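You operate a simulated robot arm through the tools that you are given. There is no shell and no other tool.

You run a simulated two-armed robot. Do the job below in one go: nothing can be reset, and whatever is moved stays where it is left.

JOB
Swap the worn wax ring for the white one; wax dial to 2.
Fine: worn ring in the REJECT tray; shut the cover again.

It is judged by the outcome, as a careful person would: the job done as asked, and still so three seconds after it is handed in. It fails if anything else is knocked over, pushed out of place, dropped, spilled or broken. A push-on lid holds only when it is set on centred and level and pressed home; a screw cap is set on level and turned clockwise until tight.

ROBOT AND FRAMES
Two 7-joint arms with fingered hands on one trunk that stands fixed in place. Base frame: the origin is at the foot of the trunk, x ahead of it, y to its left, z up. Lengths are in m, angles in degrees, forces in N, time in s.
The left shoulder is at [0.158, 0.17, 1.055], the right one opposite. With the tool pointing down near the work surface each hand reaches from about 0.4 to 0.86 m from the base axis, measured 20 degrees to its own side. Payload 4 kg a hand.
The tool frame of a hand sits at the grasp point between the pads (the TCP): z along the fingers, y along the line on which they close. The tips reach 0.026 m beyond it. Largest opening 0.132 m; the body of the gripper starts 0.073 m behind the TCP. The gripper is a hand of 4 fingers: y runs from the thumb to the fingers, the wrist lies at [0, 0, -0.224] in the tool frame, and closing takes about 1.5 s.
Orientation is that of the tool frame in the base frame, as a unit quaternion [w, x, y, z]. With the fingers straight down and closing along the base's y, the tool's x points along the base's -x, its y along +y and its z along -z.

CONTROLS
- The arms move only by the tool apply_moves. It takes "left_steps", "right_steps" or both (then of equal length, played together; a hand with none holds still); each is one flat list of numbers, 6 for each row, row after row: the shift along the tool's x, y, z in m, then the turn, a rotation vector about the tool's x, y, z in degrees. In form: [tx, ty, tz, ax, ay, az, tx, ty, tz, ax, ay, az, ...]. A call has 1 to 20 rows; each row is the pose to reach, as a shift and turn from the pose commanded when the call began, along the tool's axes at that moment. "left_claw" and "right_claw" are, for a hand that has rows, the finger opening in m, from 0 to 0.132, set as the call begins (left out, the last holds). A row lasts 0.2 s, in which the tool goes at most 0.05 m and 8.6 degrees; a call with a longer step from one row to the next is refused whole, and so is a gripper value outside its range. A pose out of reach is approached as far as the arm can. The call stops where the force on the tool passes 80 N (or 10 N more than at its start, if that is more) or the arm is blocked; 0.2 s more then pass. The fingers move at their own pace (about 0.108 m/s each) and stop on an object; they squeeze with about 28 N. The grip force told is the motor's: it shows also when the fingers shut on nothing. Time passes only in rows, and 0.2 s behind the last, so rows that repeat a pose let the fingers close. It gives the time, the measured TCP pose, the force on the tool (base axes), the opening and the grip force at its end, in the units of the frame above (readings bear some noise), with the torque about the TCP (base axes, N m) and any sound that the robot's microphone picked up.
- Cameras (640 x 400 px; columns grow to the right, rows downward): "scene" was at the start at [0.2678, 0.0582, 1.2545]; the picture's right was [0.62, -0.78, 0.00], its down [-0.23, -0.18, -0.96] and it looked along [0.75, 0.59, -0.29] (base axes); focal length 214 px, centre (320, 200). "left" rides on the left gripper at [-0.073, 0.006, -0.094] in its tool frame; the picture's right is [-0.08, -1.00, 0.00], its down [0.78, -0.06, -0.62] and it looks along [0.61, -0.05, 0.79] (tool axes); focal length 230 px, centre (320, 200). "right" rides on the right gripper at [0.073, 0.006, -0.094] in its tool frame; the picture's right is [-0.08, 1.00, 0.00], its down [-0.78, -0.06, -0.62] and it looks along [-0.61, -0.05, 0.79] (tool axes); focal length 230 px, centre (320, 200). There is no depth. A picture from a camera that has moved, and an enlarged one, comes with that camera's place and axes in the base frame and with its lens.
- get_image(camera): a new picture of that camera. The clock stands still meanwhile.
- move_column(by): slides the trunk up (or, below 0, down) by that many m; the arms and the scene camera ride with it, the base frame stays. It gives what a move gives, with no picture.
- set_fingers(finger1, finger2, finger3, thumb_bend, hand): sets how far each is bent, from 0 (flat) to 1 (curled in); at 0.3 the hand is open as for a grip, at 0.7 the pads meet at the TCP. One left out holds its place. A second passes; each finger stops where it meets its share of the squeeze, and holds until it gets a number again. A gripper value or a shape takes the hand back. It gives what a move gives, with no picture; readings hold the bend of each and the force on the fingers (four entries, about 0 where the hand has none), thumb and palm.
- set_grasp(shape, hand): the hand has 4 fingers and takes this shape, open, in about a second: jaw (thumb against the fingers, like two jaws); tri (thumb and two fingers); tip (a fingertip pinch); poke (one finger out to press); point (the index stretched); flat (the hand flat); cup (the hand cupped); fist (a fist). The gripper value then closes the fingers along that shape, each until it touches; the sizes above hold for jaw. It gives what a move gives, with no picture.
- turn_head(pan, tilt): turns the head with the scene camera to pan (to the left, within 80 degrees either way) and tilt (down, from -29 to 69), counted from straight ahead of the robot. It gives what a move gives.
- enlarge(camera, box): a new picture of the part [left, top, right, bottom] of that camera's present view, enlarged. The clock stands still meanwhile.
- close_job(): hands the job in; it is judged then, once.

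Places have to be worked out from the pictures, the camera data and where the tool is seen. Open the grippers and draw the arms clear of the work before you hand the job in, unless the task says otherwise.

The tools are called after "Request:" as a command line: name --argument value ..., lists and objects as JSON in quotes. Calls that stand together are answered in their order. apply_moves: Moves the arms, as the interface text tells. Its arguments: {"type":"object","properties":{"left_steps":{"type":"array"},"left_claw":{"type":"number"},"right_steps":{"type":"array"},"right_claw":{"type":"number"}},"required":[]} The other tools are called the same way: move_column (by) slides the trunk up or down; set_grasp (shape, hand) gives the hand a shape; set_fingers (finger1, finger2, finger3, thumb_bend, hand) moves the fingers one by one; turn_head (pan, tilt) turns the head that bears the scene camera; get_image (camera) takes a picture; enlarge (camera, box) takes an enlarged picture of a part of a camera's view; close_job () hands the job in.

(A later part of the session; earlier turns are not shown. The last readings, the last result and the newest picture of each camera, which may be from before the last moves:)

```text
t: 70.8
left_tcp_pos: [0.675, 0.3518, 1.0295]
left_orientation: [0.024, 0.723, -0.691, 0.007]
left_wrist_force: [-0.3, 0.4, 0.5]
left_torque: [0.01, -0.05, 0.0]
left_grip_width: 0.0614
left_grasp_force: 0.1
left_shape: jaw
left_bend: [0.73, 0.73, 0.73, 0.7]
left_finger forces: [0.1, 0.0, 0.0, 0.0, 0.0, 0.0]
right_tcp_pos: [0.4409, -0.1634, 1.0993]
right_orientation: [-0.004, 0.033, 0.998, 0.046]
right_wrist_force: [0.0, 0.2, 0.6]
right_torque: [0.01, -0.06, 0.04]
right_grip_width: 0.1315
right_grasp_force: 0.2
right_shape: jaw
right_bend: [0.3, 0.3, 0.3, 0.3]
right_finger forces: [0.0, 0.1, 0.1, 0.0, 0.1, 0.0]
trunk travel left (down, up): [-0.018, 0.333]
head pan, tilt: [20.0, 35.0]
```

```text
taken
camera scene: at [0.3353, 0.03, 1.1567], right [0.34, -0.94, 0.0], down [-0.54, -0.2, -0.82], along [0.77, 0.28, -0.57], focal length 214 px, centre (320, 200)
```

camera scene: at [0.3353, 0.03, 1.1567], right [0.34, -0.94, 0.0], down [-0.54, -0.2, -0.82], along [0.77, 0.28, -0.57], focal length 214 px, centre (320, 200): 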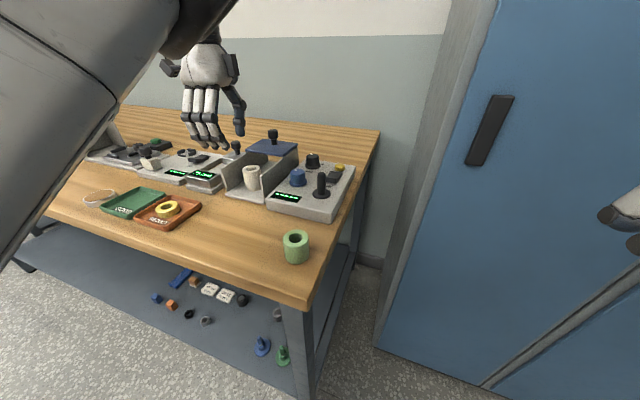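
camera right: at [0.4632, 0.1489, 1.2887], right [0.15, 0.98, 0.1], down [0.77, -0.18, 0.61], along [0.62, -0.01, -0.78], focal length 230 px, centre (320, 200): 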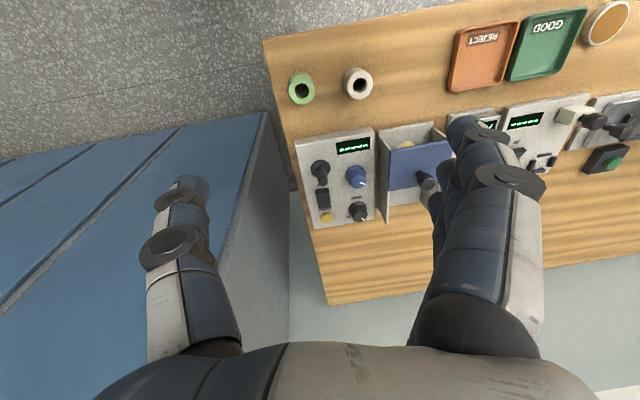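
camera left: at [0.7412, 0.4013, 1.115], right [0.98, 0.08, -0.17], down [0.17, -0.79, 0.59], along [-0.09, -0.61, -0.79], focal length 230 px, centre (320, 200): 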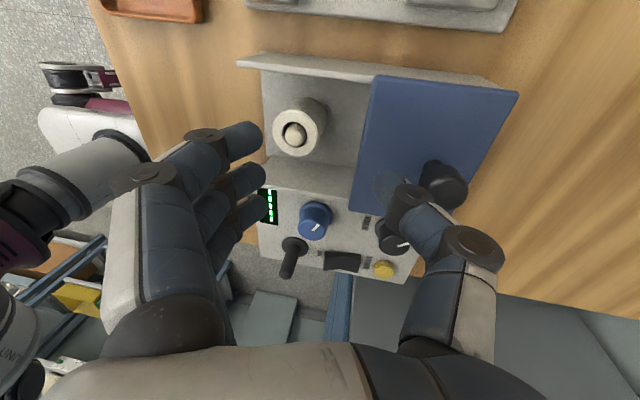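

The torso is now further forward, extending reach. I move over the cover knob, correcting yaw/tilt drift.

Request:
apply_moves --left_steps '[0.012, -0.03, -0.01, 0.4, -0.6, 0.7, 0.024, -0.06, -0.01, 0.7, -1.2, 1.3, 0.0335, -0.09, -0.01, 1.1, -1.9, 2, 0.0335, -0.1206, -0.01, 1.4, -2.5, 2.6]'

Request:
get_image --camera "left"

Request:
enlarge --camera "scene" --box '[200, 100, 340, 220]'

```text
t: 71.8
left_tcp_pos: [0.8018, 0.2957, 1.0323]
left_orientation: [0.012, -0.693, 0.721, 0.021]
left_wrist_force: [-0.4, 0.1, 0.4]
left_torque: [-0.02, 0.04, 0.01]
left_grip_width: 0.0615
left_grasp_force: 0.1
left_shape: jaw
left_bend: [0.73, 0.73, 0.73, 0.7]
left_finger forces: [0.1, 0.0, 0.0, 0.0, 0.0, 0.0]
right_tcp_pos: [0.4433, -0.1614, 1.0979]
right_orientation: [-0.006, 0.032, 0.998, 0.045]
right_wrist_force: [0.2, 0.3, 0.3]
right_torque: [-0.02, 0.03, 0.0]
right_grip_width: 0.1319
right_grasp_force: 0.1
right_shape: jaw
right_bend: [0.3, 0.3, 0.3, 0.3]
right_finger forces: [0.0, 0.1, 0.0, 0.0, 0.0, 0.0]
trunk travel left (down, up): [-0.018, 0.333]
head pan, tilt: [20.0, 35.0]
```

```text
taken
camera left: at [0.8007, 0.365, 1.129], right [1.0, 0.04, -0.01], down [0.04, -0.81, 0.58], along [0.01, -0.58, -0.81], focal length 230 px, centre (320, 200)
```

left: 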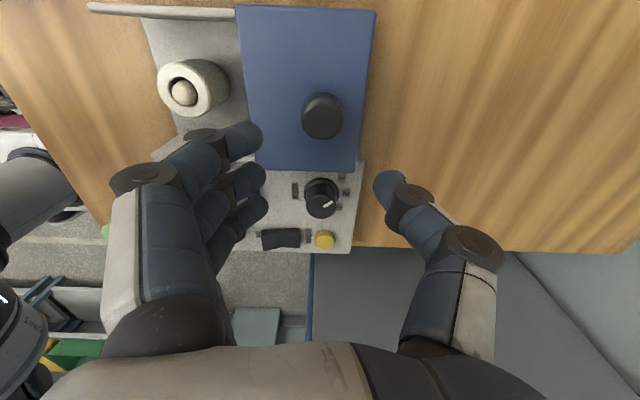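

```text
3.33 times, centred on (270, 160) of scene
camera zoom: at [0.3377, 0.0315, 1.1554], right [0.34, -0.94, 0.0], down [-0.54, -0.2, -0.82], along [0.77, 0.28, -0.58], focal length 715 px, centre (487, 333)
```

zoom: 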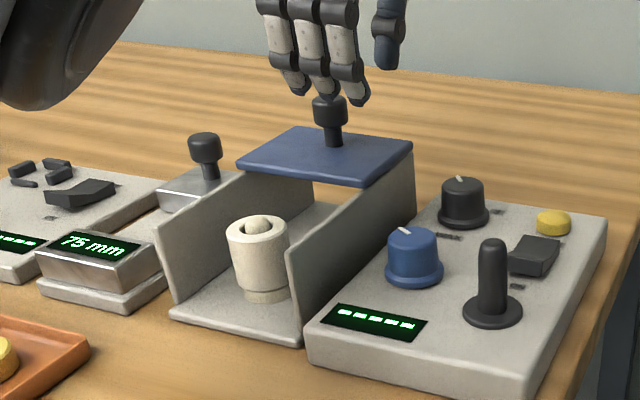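

Good reach now. The knob lies 28 mm to the left; I shift over, fix orientation, and descend around the knob.

Request:
apply_moves --left_steps '[-0.014, 0.001, 0, 0, 1.3, -1.2, -0.028, 0.002, 0, 0, 2.6, -2.4]'

Request:
get_image --camera "left"

Request:
enlarge --camera "scene" --box '[200, 100, 340, 220]'

```text
t: 72.4
left_tcp_pos: [0.7982, 0.3168, 1.0353]
left_orientation: [0.001, -0.703, 0.711, 0.007]
left_wrist_force: [0.0, 0.7, -0.2]
left_torque: [0.04, 0.01, 0.04]
left_grip_width: 0.0615
left_grasp_force: 0.1
left_shape: jaw
left_bend: [0.73, 0.73, 0.73, 0.7]
left_finger forces: [0.0, 0.1, 0.0, 0.0, 0.0, 0.1]
left hand out of reach, approached as far as the arm can: row 2
right_tcp_pos: [0.4428, -0.1649, 1.0993]
right_orientation: [-0.006, 0.032, 0.998, 0.046]
right_wrist_force: [-0.5, 0.4, 0.5]
right_torque: [0.01, -0.01, 0.0]
right_grip_width: 0.132
right_grasp_force: 0.0
right_shape: jaw
right_bend: [0.3, 0.3, 0.3, 0.3]
right_finger forces: [0.0, 0.0, 0.1, 0.0, 0.1, 0.0]
trunk travel left (down, up): [-0.018, 0.333]
head pan, tilt: [20.0, 35.0]
```

```text
taken
camera left: at [0.7942, 0.389, 1.1297], right [1.0, 0.07, -0.01], down [0.06, -0.79, 0.61], along [0.03, -0.6, -0.8], focal length 230 px, centre (320, 200)
```

left: 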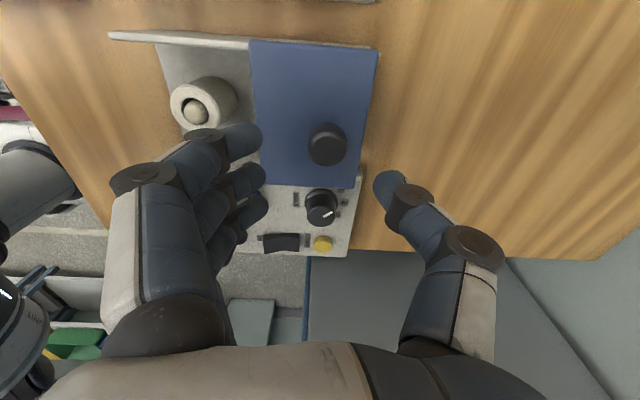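

```text
3.33 times, centred on (270, 160) of scene
camera zoom: at [0.3358, 0.0299, 1.1565], right [0.34, -0.94, 0.0], down [-0.54, -0.2, -0.82], along [0.77, 0.28, -0.57], focal length 715 px, centre (487, 333)
```

zoom: 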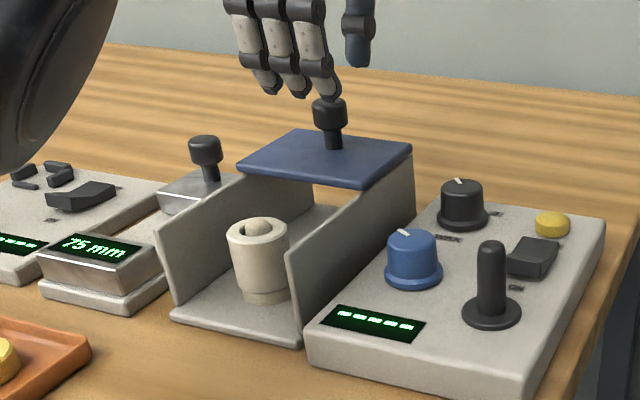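

I'm at the edge of reach; going lower should give slack. I descend with small corrections (+y, −x).

Request:
apply_moves --left_steps '[-0.003, 0.002, 0.01, 0, 0, 0, -0.006, 0.004, 0.02, 0, 0, 0, -0.009, 0.004, 0.03, 0, 0, 0, -0.009, 0.004, 0.04, 0, 0, 0]'

Request:
get_image --camera "left"

Request:
enlarge --camera "scene" --box '[200, 100, 340, 220]'

```text
t: 73.4
left_tcp_pos: [0.801, 0.3233, 1.0257]
left_orientation: [-0.003, -0.706, 0.708, 0.004]
left_wrist_force: [0.1, -0.1, 0.1]
left_torque: [0.02, -0.01, -0.03]
left_grip_width: 0.0615
left_grasp_force: 0.1
left_shape: jaw
left_bend: [0.73, 0.73, 0.73, 0.7]
left_finger forces: [0.0, 0.0, 0.1, 0.1, 0.1, 0.0]
left hand out of reach, approached as far as the arm can: row 1, 2, 3, 4
right_tcp_pos: [0.4429, -0.1615, 1.0985]
right_orientation: [-0.005, 0.032, 0.998, 0.046]
right_wrist_force: [-0.1, 0.5, -0.5]
right_torque: [0.01, 0.06, -0.03]
right_grip_width: 0.1317
right_grasp_force: 0.1
right_shape: jaw
right_bend: [0.3, 0.3, 0.3, 0.3]
right_finger forces: [0.0, 0.0, 0.0, 0.1, 0.0, 0.0]
trunk travel left (down, up): [-0.018, 0.333]
head pan, tilt: [20.0, 35.0]
```

```text
taken
camera left: at [0.7966, 0.3966, 1.1186], right [1.0, 0.08, -0.01], down [0.07, -0.79, 0.61], along [0.04, -0.61, -0.79], focal length 230 px, centre (320, 200)
```

left: 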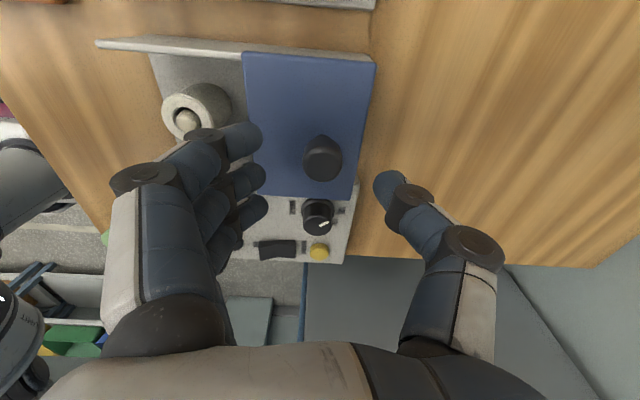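

```text
3.33 times, centred on (270, 160) of scene
camera zoom: at [0.3364, 0.0305, 1.1562], right [0.34, -0.94, 0.0], down [-0.54, -0.2, -0.82], along [0.77, 0.28, -0.57], focal length 715 px, centre (487, 333)
```

zoom: 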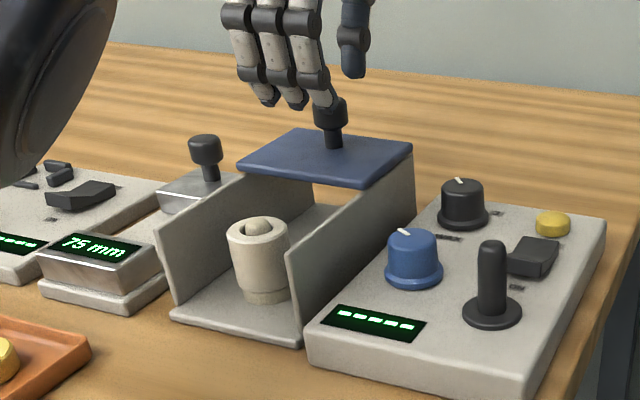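

The local limit here seems to be the wrist angle with a low trunk. I retreat, raise the trunk back to slightly above its original height, and will approach the knob from the front at yaw 0, which worked earlier.

Request:
apply_moves --left_steps '[0, 0.03, -0.005, 0, 0, 0, 0, 0.06, -0.01, 0, 0, 0, 0, 0.085, -0.01, 0, 0, 0]'

Request:
move_column --by 0.06

```text
t: 74.2
left_tcp_pos: [0.7915, 0.324, 1.0461]
left_orientation: [-0.003, -0.707, 0.707, 0.004]
left_wrist_force: [-0.3, -0.1, -0.6]
left_torque: [0.02, 0.01, 0.01]
left_grip_width: 0.0612
left_grasp_force: 0.1
left_shape: jaw
left_bend: [0.73, 0.73, 0.73, 0.7]
left_finger forces: [0.0, 0.1, 0.0, 0.0, 0.0, 0.0]
left hand out of reach, approached as far as the arm can: row 1, 2, 3
right_tcp_pos: [0.442, -0.1623, 1.0983]
right_orientation: [-0.006, 0.032, 0.998, 0.046]
right_wrist_force: [-0.3, -0.2, -1.1]
right_torque: [-0.01, -0.02, 0.01]
right_grip_width: 0.1317
right_grasp_force: 0.1
right_shape: jaw
right_bend: [0.3, 0.3, 0.3, 0.3]
right_finger forces: [0.0, 0.0, 0.0, 0.0, 0.0, 0.1]
trunk travel left (down, up): [-0.018, 0.333]
head pan, tilt: [20.0, 35.0]
```

```text
t: 75.2
left_tcp_pos: [0.7354, 0.3255, 1.2168]
left_orientation: [0.062, -0.704, 0.705, -0.061]
left_wrist_force: [0.8, 0.1, -0.7]
left_torque: [0.01, 0.04, 0.01]
left_grip_width: 0.0618
left_grasp_force: 0.1
left_shape: jaw
left_bend: [0.73, 0.73, 0.73, 0.7]
left_finger forces: [0.1, 0.1, 0.0, 0.0, 0.0, 0.1]
right_tcp_pos: [0.4457, -0.1626, 1.1571]
right_orientation: [-0.008, 0.033, 0.998, 0.046]
right_wrist_force: [0.5, -0.2, -0.2]
right_torque: [-0.02, 0.04, -0.01]
right_grip_width: 0.1318
right_grasp_force: 0.1
right_shape: jaw
right_bend: [0.3, 0.3, 0.3, 0.3]
right_finger forces: [0.0, 0.1, 0.0, 0.0, 0.0, 0.0]
trunk travel left (down, up): [-0.078, 0.273]
head pan, tilt: [20.0, 35.0]
```

The arm posture seems to have drifted into a joint limit. I look at the posture before continuing.

Request:
get_image --camera "scene"

Request:
get_image --camera "right"

```text
taken
camera scene: at [0.2764, 0.0304, 1.2281], right [0.34, -0.94, 0.0], down [-0.54, -0.2, -0.82], along [0.77, 0.28, -0.57], focal length 214 px, centre (320, 200)
```

scene: 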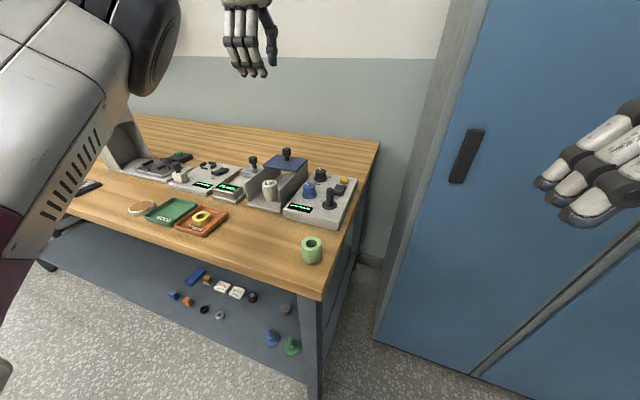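

```text
taken
camera right: at [0.3734, -0.1611, 1.2511], right [0.14, 0.99, 0.09], down [0.79, -0.17, 0.59], along [0.6, -0.02, -0.8], focal length 230 px, centre (320, 200)
```

right: 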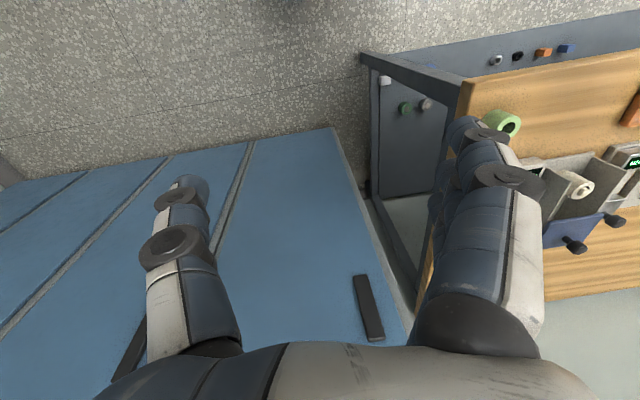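

All objects are fine. I return the hand to a nominal region at yaw 0 (similar to the first approach), so the arm regains a good posture.

Request:
apply_moves --left_steps '[-0.005, 0.0105, 0, -0.71, 0.72, 8.15, -0.01, 0.021, 0, -1.42, 1.44, 16.3, -0.015, 0.0316, -0.001, -2.13, 2.15, 24.4, -0.02, 0.042, -0.001, -2.84, 2.87, 32.6, -0.025, 0.0527, -0.001, -3.55, 3.59, 40.7, -0.03, 0.063, -0.002, -4.25, 4.31, 48.9, -0.035, 0.0738, -0.002, -4.96, 5.03, 57, -0.04, 0.0844, -0.002, -5.67, 5.75, 65.2, -0.045, 0.095, -0.003, -6.4, 6.5, 73.3, -0.05, 0.1055, -0.003, -7.1, 7.2, 81.5, -0.055, 0.116, -0.003, -7.8, 7.9, 89.6]'

Request:
get_image --camera "scene"

```text
t: 77.6
left_tcp_pos: [0.618, 0.3787, 1.201]
left_orientation: [0.002, 0.0, 1.0, 0.0]
left_wrist_force: [0.2, 0.1, 1.1]
left_torque: [0.0, 0.01, 0.0]
left_grip_width: 0.0616
left_grasp_force: 0.1
left_shape: jaw
left_bend: [0.73, 0.73, 0.73, 0.7]
left_finger forces: [0.0, 0.1, 0.0, 0.1, 0.0, 0.0]
left hand out of reach, approached as far as the arm can: row 1, 2
right_tcp_pos: [0.4425, -0.1619, 1.158]
right_orientation: [-0.006, 0.034, 0.998, 0.046]
right_wrist_force: [0.4, -0.3, 1.4]
right_torque: [0.0, 0.0, 0.02]
right_grip_width: 0.1318
right_grasp_force: 0.0
right_shape: jaw
right_bend: [0.3, 0.3, 0.3, 0.3]
right_finger forces: [0.0, 0.0, 0.1, 0.1, 0.0, 0.0]
trunk travel left (down, up): [-0.078, 0.273]
head pan, tilt: [20.0, 35.0]
```

```text
taken
camera scene: at [0.2739, 0.0303, 1.2292], right [0.34, -0.94, 0.0], down [-0.54, -0.2, -0.82], along [0.77, 0.28, -0.57], focal length 214 px, centre (320, 200)
```

scene: 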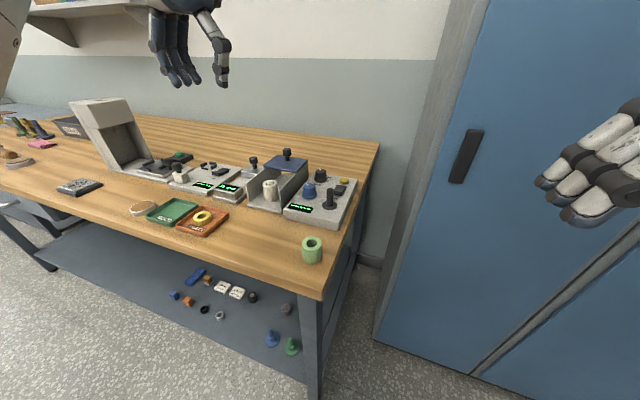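

Good posture restored. I go to just in front of the cover knob at low height, with the fingers set to straddle it.

Request:
apply_moves --left_steps '[-0.02, -0.0135, 0.03, 0, 0, 0, -0.041, -0.027, 0.06, 0, 0, 0, -0.062, -0.04, 0.09, 0, 0, 0, -0.082, -0.054, 0.12, 0, 0, 0, -0.105, -0.054, 0.15, 0, 0, 0, -0.125, -0.054, 0.18, 0, 0, 0, -0.125, -0.054, 0.205, 0, 0, 0]' --left_claw 0.075

Request:
get_image --camera "left"

Request:
enlarge --camera "scene" --box '[210, 100, 350, 220]'

```text
t: 79.2
left_tcp_pos: [0.7404, 0.3276, 0.9961]
left_orientation: [0.003, -0.001, 1.0, 0.0]
left_wrist_force: [-0.6, -0.2, -0.3]
left_torque: [-0.02, 0.03, -0.02]
left_grip_width: 0.0739
left_grasp_force: 0.0
left_shape: jaw
left_bend: [0.72, 0.72, 0.72, 0.7]
left_finger forces: [0.0, 0.0, 0.1, 0.0, 0.0, 0.0]
right_tcp_pos: [0.4422, -0.1623, 1.1595]
right_orientation: [-0.005, 0.032, 0.998, 0.045]
right_wrist_force: [0.2, -0.8, 0.5]
right_torque: [-0.05, -0.01, -0.01]
right_grip_width: 0.1317
right_grasp_force: 0.1
right_shape: jaw
right_bend: [0.3, 0.3, 0.3, 0.3]
right_finger forces: [0.0, 0.0, 0.0, 0.1, 0.0, 0.1]
trunk travel left (down, up): [-0.078, 0.273]
head pan, tilt: [20.0, 35.0]
```

```text
taken
camera left: at [0.8143, 0.3334, 1.0892], right [0.08, -1.0, 0.0], down [-0.79, -0.06, 0.61], along [-0.61, -0.05, -0.79], focal length 230 px, centre (320, 200)
```

left: 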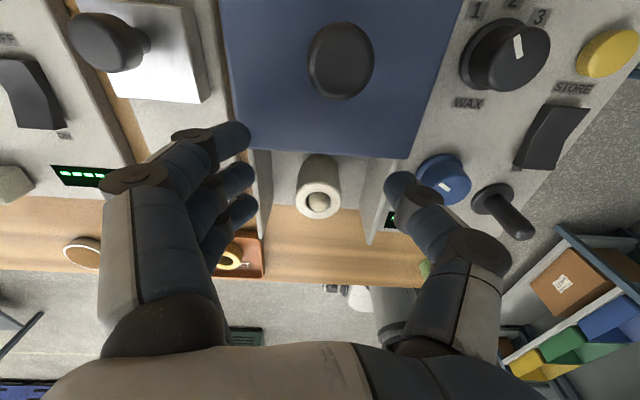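

```text
3.33 times, centred on (280, 160) of scene
camera zoom: at [0.2738, 0.0304, 1.2293], right [0.34, -0.94, 0.0], down [-0.54, -0.2, -0.82], along [0.77, 0.28, -0.57], focal length 715 px, centre (453, 333)
```

zoom: 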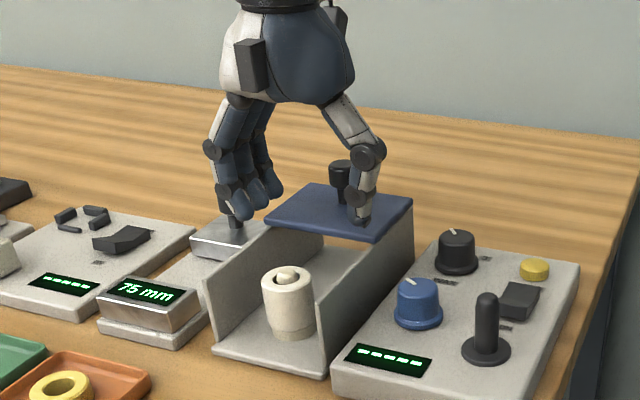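

Fingers are lined up on either side of the knob (≈ (0.802, 0.325)). I move forward along +x at z ≈ 0.988.

Request:
apply_moves --left_steps '[-0.012, -0.001, 0.008, 0, 0, 0, -0.024, -0.002, 0.008, 0, 0, 0, -0.036, -0.002, 0.008, 0, 0, 0, -0.048, -0.002, 0.008, 0, 0, 0, -0.056, -0.002, 0.008, 0, 0, 0]'

Request:
get_image --camera "left"

Request:
enlarge --camera "scene" --box '[210, 100, 350, 220]'

```text
t: 80.4
left_tcp_pos: [0.7944, 0.3245, 0.9881]
left_orientation: [0.002, 0.0, 1.0, 0.001]
left_wrist_force: [0.1, 0.1, -0.5]
left_torque: [0.0, 0.02, 0.02]
left_grip_width: 0.0742
left_grasp_force: 0.0
left_shape: jaw
left_bend: [0.72, 0.72, 0.72, 0.7]
left_finger forces: [0.1, 0.0, 0.0, 0.0, 0.0, 0.0]
left hand out of reach, approached as far as the arm can: row 5
right_tcp_pos: [0.4429, -0.1622, 1.1583]
right_orientation: [-0.006, 0.033, 0.998, 0.046]
right_wrist_force: [-1.0, -0.5, 0.7]
right_torque: [0.01, 0.0, -0.01]
right_grip_width: 0.132
right_grasp_force: 0.0
right_shape: jaw
right_bend: [0.3, 0.3, 0.3, 0.3]
right_finger forces: [0.1, 0.0, 0.0, 0.0, 0.1, 0.0]
trunk travel left (down, up): [-0.078, 0.273]
head pan, tilt: [20.0, 35.0]
```

```text
taken
camera left: at [0.8682, 0.33, 1.0817], right [0.08, -1.0, 0.0], down [-0.79, -0.06, 0.61], along [-0.61, -0.05, -0.79], focal length 230 px, centre (320, 200)
```

left: 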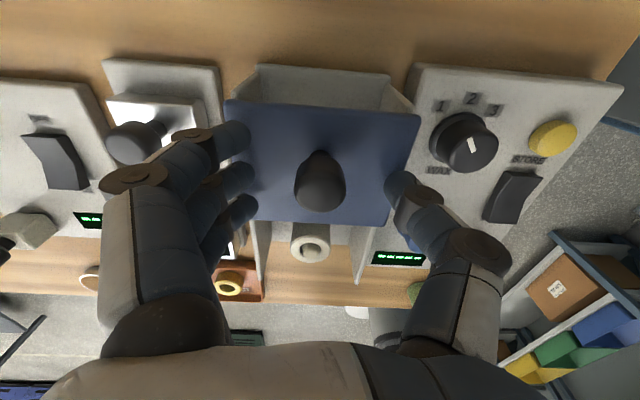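

```text
3.33 times, centred on (280, 160) of scene
camera zoom: at [0.2742, 0.0306, 1.2291], right [0.34, -0.94, 0.0], down [-0.54, -0.2, -0.82], along [0.77, 0.28, -0.57], focal length 715 px, centre (453, 333)
```

zoom: 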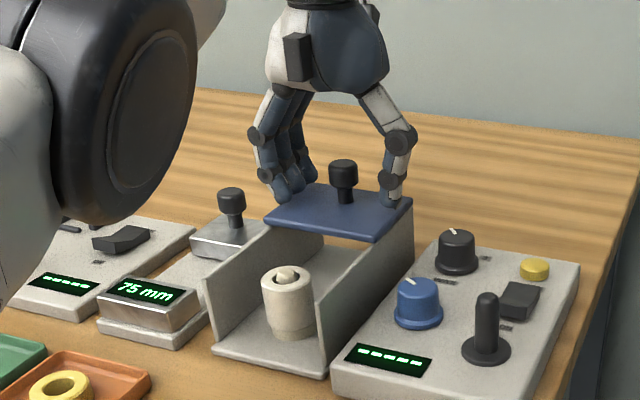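

The knob is centred between thumb and fingers. I close on it.

Request:
apply_moves --left_steps '[0, 0, 0, 0, 0, 0, 0, 0, 0, 0, 0, 0, 0, 0, 0, 0, 0, 0, 0, 0, 0, 0, 0, 0, 0, 0, 0, 0, 0, 0, 0, 0, 0, 0, 0, 0, 0, 0, 0, 0, 0, 0]' --left_claw 0.0

Request:
get_image --camera "left"

```text
t: 82.0
left_tcp_pos: [0.796, 0.3239, 0.9881]
left_orientation: [0.001, 0.0, 1.0, 0.0]
left_wrist_force: [-3.8, -11.1, -11.4]
left_torque: [-0.13, 0.07, 0.02]
left_grip_width: 0.0057
left_grasp_force: 27.4
left_shape: jaw
left_bend: [0.7, 0.72, 0.68, 0.71]
left_finger forces: [8.2, 8.4, 0.1, 0.0, 27.4, 0.1]
right_tcp_pos: [0.4435, -0.1617, 1.1587]
right_orientation: [-0.007, 0.033, 0.998, 0.045]
right_wrist_force: [-0.4, -0.5, -0.7]
right_torque: [0.01, -0.01, 0.02]
right_grip_width: 0.132
right_grasp_force: 0.1
right_shape: jaw
right_bend: [0.3, 0.3, 0.3, 0.3]
right_finger forces: [0.0, 0.1, 0.0, 0.0, 0.0, 0.0]
trunk travel left (down, up): [-0.078, 0.273]
head pan, tilt: [20.0, 35.0]
```

```text
taken
camera left: at [0.8687, 0.3286, 1.0804], right [0.08, -1.0, 0.0], down [-0.79, -0.06, 0.62], along [-0.61, -0.05, -0.79], focal length 230 px, centre (320, 200)
```

left: 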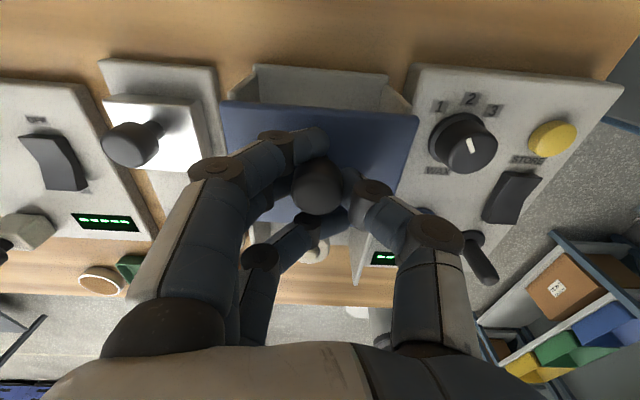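

Knob is gripped with the index hooked behind it. I pull the cover toward the front (−x) slowly.

Request:
apply_moves --left_steps '[0.008, 0, 0, 0, 0, 0, 0.016, 0, 0, 0, 0, 0, 0.024, 0, 0, 0, 0, 0, 0.032, 0, 0, 0, 0, 0, 0.04, 0, 0, 0, 0, 0]'

Request:
enlarge --camera "scene" --box '[210, 100, 350, 220]'

```text
t: 83.2
left_tcp_pos: [0.757, 0.3243, 0.9878]
left_orientation: [0.001, -0.001, 1.0, 0.0]
left_wrist_force: [0.1, -11.5, -13.9]
left_torque: [-0.18, 0.11, -0.01]
left_grip_width: 0.0052
left_grasp_force: 27.5
left_shape: jaw
left_bend: [0.69, 0.72, 0.68, 0.71]
left_finger forces: [9.8, 8.9, 0.1, 0.1, 26.6, 0.0]
right_tcp_pos: [0.4438, -0.1621, 1.1578]
right_orientation: [-0.007, 0.032, 0.998, 0.045]
right_wrist_force: [-0.2, 0.5, 0.1]
right_torque: [-0.02, 0.01, 0.03]
right_grip_width: 0.1319
right_grasp_force: 0.0
right_shape: jaw
right_bend: [0.3, 0.3, 0.3, 0.3]
right_finger forces: [0.0, 0.1, 0.1, 0.0, 0.0, 0.0]
trunk travel left (down, up): [-0.078, 0.273]
head pan, tilt: [20.0, 35.0]
```

```text
3.33 times, centred on (280, 160) of scene
camera zoom: at [0.2753, 0.0298, 1.2288], right [0.34, -0.94, 0.0], down [-0.54, -0.2, -0.82], along [0.77, 0.28, -0.57], focal length 715 px, centre (453, 333)
```

zoom: 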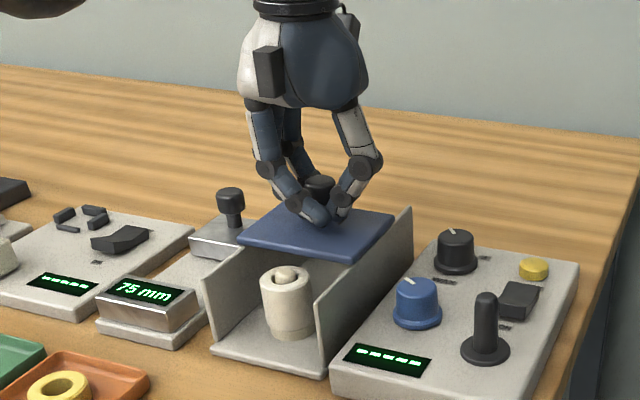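

The cover follows. I pull the remaining ~5 cm until it is fully forward, watching the x-force.

Request:
apply_moves --left_steps '[0.008, 0, 0, 0, 0, 0, 0.016, 0, 0, 0, 0, 0, 0.024, 0, 0, 0, 0, 0, 0.032, 0, 0, 0, 0, 0, 0.04, 0, 0, 0, 0, 0, 0.046, 0, 0, 0, 0, 0]'

Request:
enlarge --camera "scene" --box '[210, 100, 350, 220]'

```text
t: 84.6
left_tcp_pos: [0.7102, 0.3237, 0.9875]
left_orientation: [0.002, 0.001, 1.0, 0.001]
left_wrist_force: [-0.1, -14.8, -9.5]
left_torque: [-0.23, 0.05, 0.03]
left_grip_width: 0.0052
left_grasp_force: 28.0
left_shape: jaw
left_bend: [0.7, 0.72, 0.68, 0.71]
left_finger forces: [9.4, 8.2, 0.1, 0.0, 27.6, 0.0]
right_tcp_pos: [0.4438, -0.1635, 1.1581]
right_orientation: [-0.006, 0.033, 0.998, 0.047]
right_wrist_force: [0.4, 0.1, -0.1]
right_torque: [-0.03, 0.01, 0.0]
right_grip_width: 0.132
right_grasp_force: 0.2
right_shape: jaw
right_bend: [0.3, 0.3, 0.3, 0.3]
right_finger forces: [0.0, 0.1, 0.0, 0.0, 0.0, 0.0]
trunk travel left (down, up): [-0.078, 0.273]
head pan, tilt: [20.0, 35.0]
```

```text
3.33 times, centred on (280, 160) of scene
camera zoom: at [0.2747, 0.0292, 1.229], right [0.34, -0.94, 0.0], down [-0.54, -0.2, -0.82], along [0.77, 0.28, -0.57], focal length 715 px, centre (453, 333)
```

zoom: 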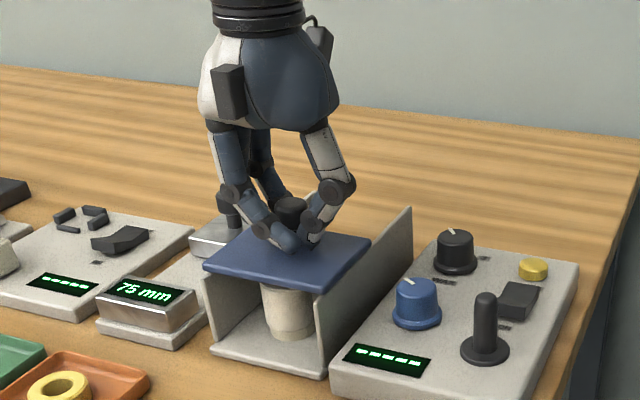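

Nearly shut. I continue in 3 mm steps to feel for the closed stop.

Request:
apply_moves --left_steps '[0.003, 0, 0, 0, 0, 0, 0.006, 0, 0, 0, 0, 0, 0.009, 0, 0, 0, 0, 0]'

Request:
enlarge --camera "scene" --box '[230, 150, 310, 220]'

```text
t: 85.4
left_tcp_pos: [0.7009, 0.3238, 0.9866]
left_orientation: [0.002, -0.001, 1.0, 0.002]
left_wrist_force: [-0.8, -10.8, -10.2]
left_torque: [-0.18, 0.1, 0.02]
left_grip_width: 0.0052
left_grasp_force: 28.2
left_shape: jaw
left_bend: [0.69, 0.72, 0.68, 0.71]
left_finger forces: [9.3, 9.0, 0.0, 0.0, 26.6, 0.1]
right_tcp_pos: [0.4437, -0.1638, 1.1569]
right_orientation: [-0.006, 0.032, 0.998, 0.045]
right_wrist_force: [-0.1, 0.2, 0.1]
right_torque: [0.01, 0.0, -0.03]
right_grip_width: 0.1319
right_grasp_force: 0.1
right_shape: jaw
right_bend: [0.3, 0.3, 0.3, 0.3]
right_finger forces: [0.0, 0.0, 0.1, 0.0, 0.0, 0.1]
trunk travel left (down, up): [-0.078, 0.273]
head pan, tilt: [20.0, 35.0]
```

```text
5.71 times, centred on (270, 185) of scene
camera zoom: at [0.2749, 0.0296, 1.2289], right [0.34, -0.94, 0.0], down [-0.54, -0.2, -0.82], along [0.77, 0.28, -0.57], focal length 1226 px, centre (606, 286)
```

zoom: 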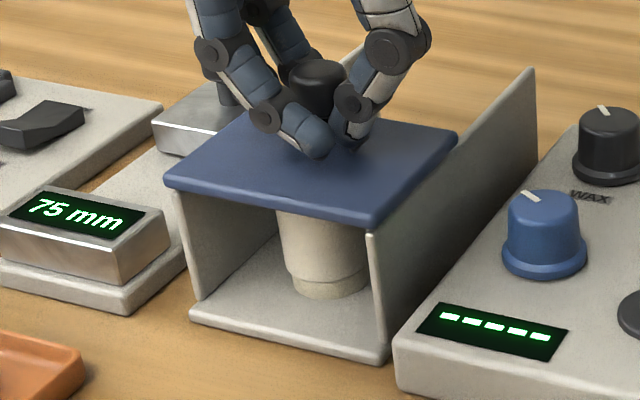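

It looks flush as at the start. I nudge a few more millimetres to confirm the stop.

Request:
apply_moves --left_steps '[0.002, 0, 0, 0, 0, 0, 0.004, 0, 0, 0, 0, 0]'

Request:
enlarge --camera "scene" --box '[230, 150, 310, 220]'

```text
t: 86.0
left_tcp_pos: [0.6979, 0.324, 0.987]
left_orientation: [0.003, 0.0, 1.0, 0.0]
left_wrist_force: [14.7, -12.3, -12.3]
left_torque: [-0.19, -0.13, -0.03]
left_grip_width: 0.005
left_grasp_force: 28.1
left_shape: jaw
left_bend: [0.69, 0.72, 0.68, 0.71]
left_finger forces: [17.1, 8.3, 0.1, 0.0, 25.0, 0.0]
right_tcp_pos: [0.4452, -0.1633, 1.1564]
right_orientation: [-0.007, 0.033, 0.998, 0.046]
right_wrist_force: [0.0, 0.2, 0.9]
right_torque: [-0.01, -0.02, 0.01]
right_grip_width: 0.1319
right_grasp_force: 0.0
right_shape: jaw
right_bend: [0.3, 0.3, 0.3, 0.3]
right_finger forces: [0.1, 0.1, 0.0, 0.1, 0.0, 0.0]
trunk travel left (down, up): [-0.078, 0.273]
head pan, tilt: [20.0, 35.0]
```

```text
5.71 times, centred on (270, 185) of scene
camera zoom: at [0.2769, 0.0296, 1.2283], right [0.34, -0.94, 0.0], down [-0.54, -0.2, -0.82], along [0.77, 0.28, -0.58], focal length 1226 px, centre (606, 286)
```

zoom: 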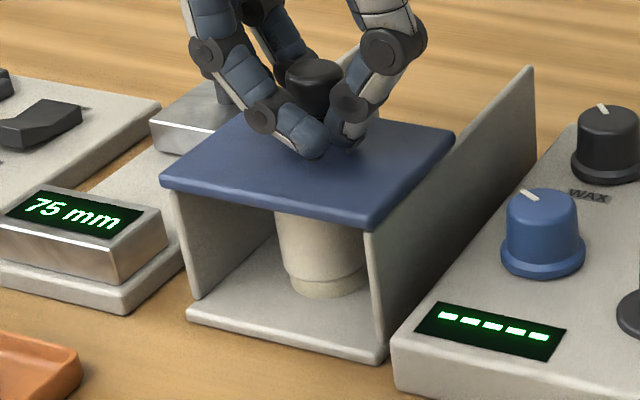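

Stop felt (+14.7 N): the cover is shut. I relax the pull, open the hand and lift off.

Request:
apply_moves --left_steps '[-0.002, 0, 0, 0, 0, 0, -0.002, 0, 0, 0, 0, 0]'

Request:
apply_moves --left_steps '[0, 0, 0, 0, 0, 0, 0, 0, 0, 0, 0, 0, 0, 0, 0, 0, 0, 0, 0, 0, 0, 0, 0, 0, 0, 0, 0, 0, 0, 0, 0, 0, -0.03, 0, 0, 0, 0, 0, -0.07, 0, 0, 0]' --left_claw 0.08

Request:
get_image --camera "left"

Request:
enlarge --camera "scene" --box '[230, 140, 350, 230]'

```text
t: 86.6
left_tcp_pos: [0.6996, 0.3243, 0.9884]
left_orientation: [0.001, 0.0, 1.0, 0.001]
left_wrist_force: [7.4, -15.3, -11.1]
left_torque: [-0.2, -0.03, -0.01]
left_grip_width: 0.0051
left_grasp_force: 27.7
left_shape: jaw
left_bend: [0.69, 0.72, 0.68, 0.71]
left_finger forces: [13.4, 8.2, 0.0, 0.0, 26.6, 0.1]
right_tcp_pos: [0.4445, -0.1629, 1.1577]
right_orientation: [-0.007, 0.033, 0.998, 0.047]
right_wrist_force: [-0.6, -1.1, -0.5]
right_torque: [0.01, 0.02, 0.02]
right_grip_width: 0.1321
right_grasp_force: 0.0
right_shape: jaw
right_bend: [0.3, 0.3, 0.3, 0.3]
right_finger forces: [0.0, 0.1, 0.0, 0.0, 0.1, 0.0]
trunk travel left (down, up): [-0.078, 0.273]
head pan, tilt: [20.0, 35.0]
```

```text
t: 88.2
left_tcp_pos: [0.6965, 0.3279, 1.0602]
left_orientation: [0.003, -0.001, 1.0, 0.001]
left_wrist_force: [0.0, 0.2, 0.6]
left_torque: [-0.05, 0.02, -0.04]
left_grip_width: 0.0799
left_grasp_force: 0.1
left_shape: jaw
left_bend: [0.71, 0.71, 0.71, 0.7]
left_finger forces: [0.1, 0.1, 0.0, 0.0, 0.0, 0.0]
right_tcp_pos: [0.4413, -0.163, 1.1603]
right_orientation: [-0.005, 0.033, 0.998, 0.046]
right_wrist_force: [-0.4, -0.1, -0.3]
right_torque: [-0.02, -0.01, 0.03]
right_grip_width: 0.1319
right_grasp_force: 0.0
right_shape: jaw
right_bend: [0.3, 0.3, 0.3, 0.3]
right_finger forces: [0.0, 0.1, 0.0, 0.0, 0.0, 0.0]
trunk travel left (down, up): [-0.078, 0.273]
head pan, tilt: [20.0, 35.0]
```

```text
taken
camera left: at [0.7703, 0.3324, 1.1541], right [0.08, -1.0, 0.0], down [-0.79, -0.06, 0.61], along [-0.61, -0.05, -0.79], focal length 230 px, centre (320, 200)
```

left: 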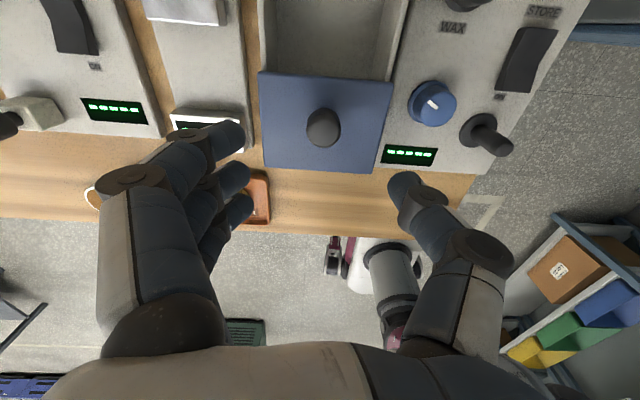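

```text
4.44 times, centred on (290, 185) of scene
camera zoom: at [0.2735, 0.0304, 1.2294], right [0.34, -0.94, 0.0], down [-0.54, -0.2, -0.82], along [0.77, 0.28, -0.57], focal length 953 px, centre (453, 267)
```

zoom: 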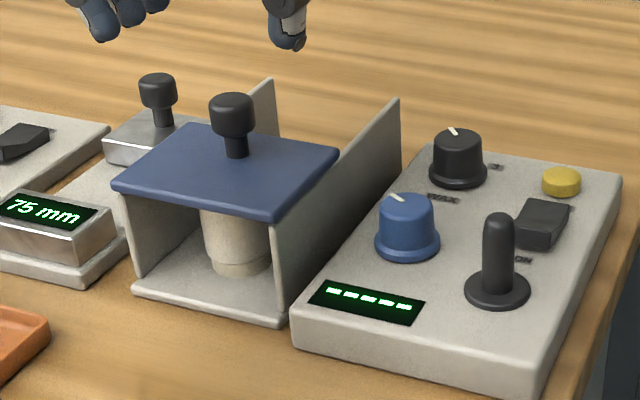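

Cover is shut with the white ring inside. Now the WAX dial: I hover near it to measure its centre and pointer accurately.

Request:
apply_moves --left_steps '[-0.023, -0.03, 0.0, 0, 0, 0, -0.046, -0.06, 0.005, 0, 0, 0, -0.0685, -0.088, 0.01, 0, 0, 0]' --left_claw 0.08

Request:
get_image --camera "left"

Request:
enlarge --camera "left" --box '[290, 30, 430, 140]'

Request:
enlarge --camera "scene" --box '[290, 160, 370, 220]'

```text
t: 89.0
left_tcp_pos: [0.7681, 0.2396, 1.0474]
left_orientation: [0.001, -0.001, 1.0, 0.0]
left_wrist_force: [-0.7, -0.4, 0.0]
left_torque: [0.03, 0.02, 0.0]
left_grip_width: 0.0797
left_grasp_force: 0.0
left_shape: jaw
left_bend: [0.71, 0.71, 0.71, 0.7]
left_finger forces: [0.0, 0.0, 0.0, 0.0, 0.1, 0.0]
right_tcp_pos: [0.4442, -0.1625, 1.1578]
right_orientation: [-0.006, 0.032, 0.998, 0.045]
right_wrist_force: [0.1, 0.5, 0.0]
right_torque: [0.03, 0.03, 0.0]
right_grip_width: 0.132
right_grasp_force: 0.0
right_shape: jaw
right_bend: [0.3, 0.3, 0.3, 0.3]
right_finger forces: [0.0, 0.0, 0.0, 0.1, 0.0, 0.0]
trunk travel left (down, up): [-0.078, 0.273]
head pan, tilt: [20.0, 35.0]
```

```text
taken
camera left: at [0.8416, 0.2433, 1.141], right [0.08, -1.0, 0.0], down [-0.79, -0.06, 0.61], along [-0.61, -0.05, -0.79], focal length 230 px, centre (320, 200)
```

left: 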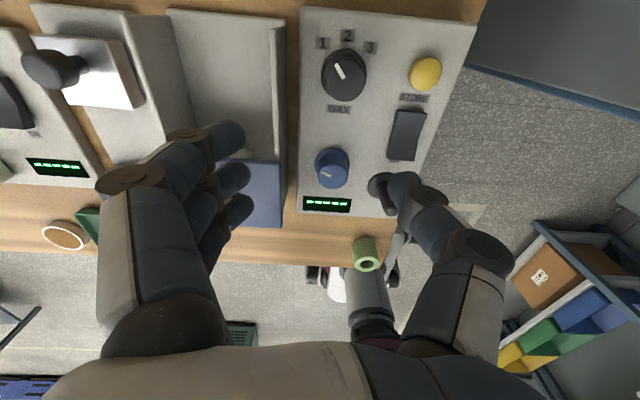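

```text
3.64 times, centred on (360, 85) of left
camera zoom: at [0.8416, 0.2433, 1.141], right [0.08, -1.0, 0.0], down [-0.79, -0.06, 0.61], along [-0.61, -0.05, -0.79], focal length 837 px, centre (174, 618)
```

zoom: 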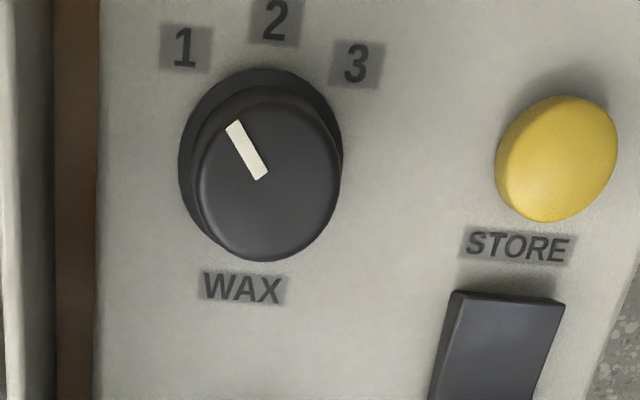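

```text
6.67 times, centred on (330, 190) of scene
camera zoom: at [0.2751, 0.0305, 1.2286], right [0.34, -0.94, 0.0], down [-0.54, -0.2, -0.82], along [0.77, 0.28, -0.57], focal length 1430 px, centre (253, 267)
```

zoom: 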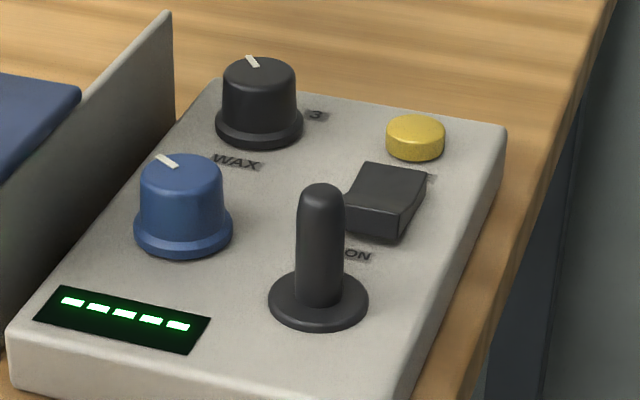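

Measurements agree: dial centre ≈ (0.806, 0.2195), knob top ≈ 0.934, panel ≈ 0.910; labels at ±40° with "2" straight ahead; pointer ≈ 37° left (at 1). To stay off the housing wall I'll grip with the fingers toward the robot, so I yaw the hand to ~115° first.

Request:
apply_moves --left_steps '[0.005, -0.002, 0, 0, 0, -8.2, 0.01, -0.004, 0, 0, 0, -16.4, 0.015, -0.006, 0, 0, 0, -24.6, 0.02, -0.008, 0, 0, 0, -32.8, 0.025, -0.01, 0, 0, 0, -41, 0.03, -0.01, 0, 0, 0, -49.2, 0.03, -0.01, 0, 0, 0, -57.4, 0.03, -0.01, 0, 0, 0, -65.6, 0.03, -0.01, 0, 0, 0, -73.8, 0.03, -0.01, 0, 0, 0, -82, 0.03, -0.01, 0, 0, 0, -90.2, 0.03, -0.01, 0, 0, 0, -98.4, 0.03, -0.01, 0, 0, 0, -106.6, 0.03, -0.01, 0, 0, 0, -114]'

Request:
get_image --camera "left"

Request:
get_image --camera "scene"

```text
t: 92.2
left_tcp_pos: [0.7363, 0.2834, 1.0527]
left_orientation: [0.019, 0.836, -0.547, 0.021]
left_wrist_force: [0.1, 0.1, -1.4]
left_torque: [-0.06, -0.04, 0.02]
left_grip_width: 0.0797
left_grasp_force: 0.1
left_shape: jaw
left_bend: [0.71, 0.71, 0.71, 0.7]
left_finger forces: [0.0, 0.0, 0.1, 0.0, 0.0, 0.0]
left hand out of reach, approached as far as the arm can: row 13, 14
right_tcp_pos: [0.4444, -0.1617, 1.1596]
right_orientation: [-0.005, 0.033, 0.998, 0.045]
right_wrist_force: [-0.1, 0.4, -0.2]
right_torque: [-0.01, 0.02, -0.02]
right_grip_width: 0.1315
right_grasp_force: 0.1
right_shape: jaw
right_bend: [0.3, 0.3, 0.3, 0.3]
right_finger forces: [0.0, 0.0, 0.1, 0.1, 0.0, 0.0]
trunk travel left (down, up): [-0.078, 0.273]
head pan, tilt: [20.0, 35.0]
stopped in row 14 (left hand): the arm was blocked; the commanded pose is now the measured one
```

```text
taken
camera left: at [0.7007, 0.3519, 1.1427], right [0.88, 0.47, -0.01], down [0.36, -0.66, 0.66], along [0.3, -0.58, -0.75], focal length 230 px, centre (320, 200)
```

left: 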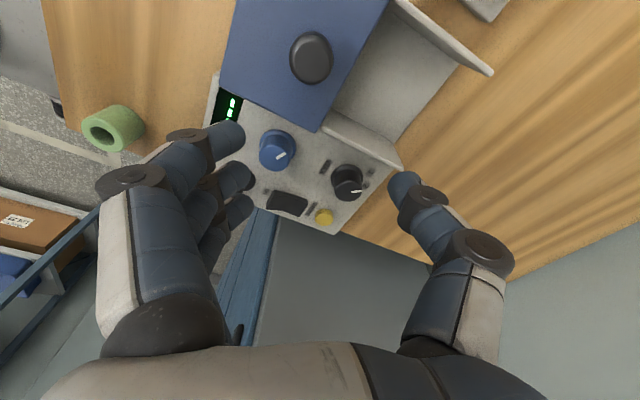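

```text
taken
camera scene: at [0.2738, 0.0319, 1.2293], right [0.34, -0.94, 0.0], down [-0.54, -0.2, -0.82], along [0.77, 0.28, -0.57], focal length 214 px, centre (320, 200)
```

scene: 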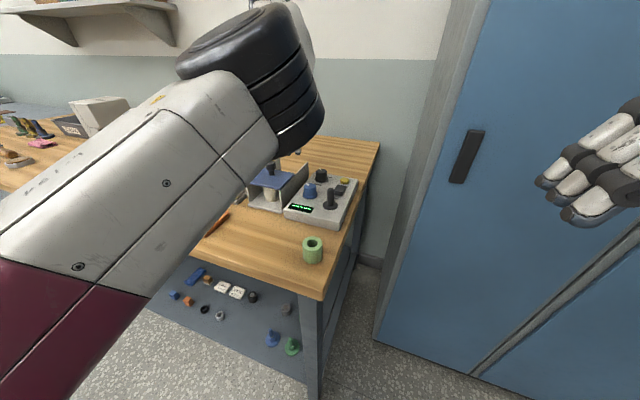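

Yaw is limited near 113°. I back off to yaw 90° and will turn the dial in two ~20° ratchet strokes instead.

Request:
apply_moves --left_steps '[0.008, 0.001, 0.002, 0, -0.8, 6, 0.017, 0.002, 0.005, -0.1, -1.6, 12, 0.025, 0.004, 0.008, -0.1, -2.5, 18, 0.0339, 0.0049, 0.01, -0.16, -3.3, 23.9]' --left_claw 0.05

Request:
get_image --camera "left"

Request:
get_image --camera "scene"

```text
t: 93.2
left_tcp_pos: [0.746, 0.2456, 1.0465]
left_orientation: [0.003, -0.704, 0.71, 0.002]
left_wrist_force: [0.4, -0.9, 0.5]
left_torque: [0.0, 0.0, -0.01]
left_grip_width: 0.0507
left_grasp_force: 0.0
left_shape: jaw
left_bend: [0.73, 0.73, 0.73, 0.7]
left_finger forces: [0.0, 0.0, 0.0, 0.0, 0.1, 0.0]
right_tcp_pos: [0.4419, -0.1628, 1.1577]
right_orientation: [-0.006, 0.034, 0.998, 0.046]
right_wrist_force: [-0.4, -0.8, -0.3]
right_torque: [0.0, 0.02, 0.02]
right_grip_width: 0.1319
right_grasp_force: 0.1
right_shape: jaw
right_bend: [0.3, 0.3, 0.3, 0.3]
right_finger forces: [0.0, 0.1, 0.0, 0.0, 0.0, 0.1]
trunk travel left (down, up): [-0.078, 0.273]
head pan, tilt: [20.0, 35.0]
```

```text
taken
camera left: at [0.7401, 0.3174, 1.1399], right [1.0, 0.07, 0.0], down [0.05, -0.79, 0.61], along [0.04, -0.61, -0.79], focal length 230 px, centre (320, 200)
```

left: 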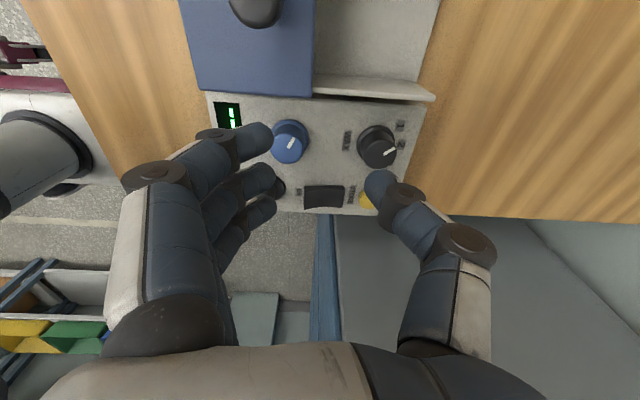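

```text
taken
camera scene: at [0.2739, 0.0302, 1.2292], right [0.34, -0.94, 0.0], down [-0.54, -0.2, -0.82], along [0.77, 0.28, -0.57], focal length 214 px, centre (320, 200)
```

scene: 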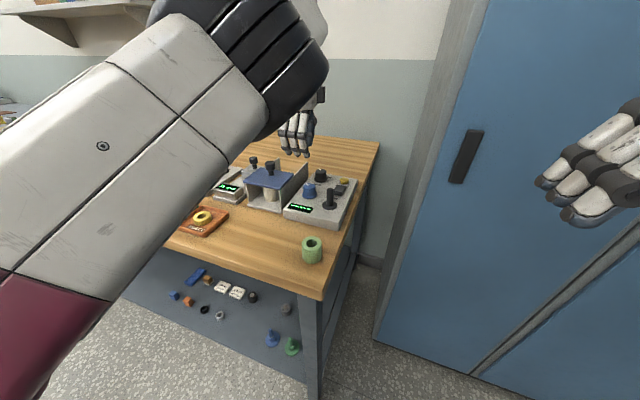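

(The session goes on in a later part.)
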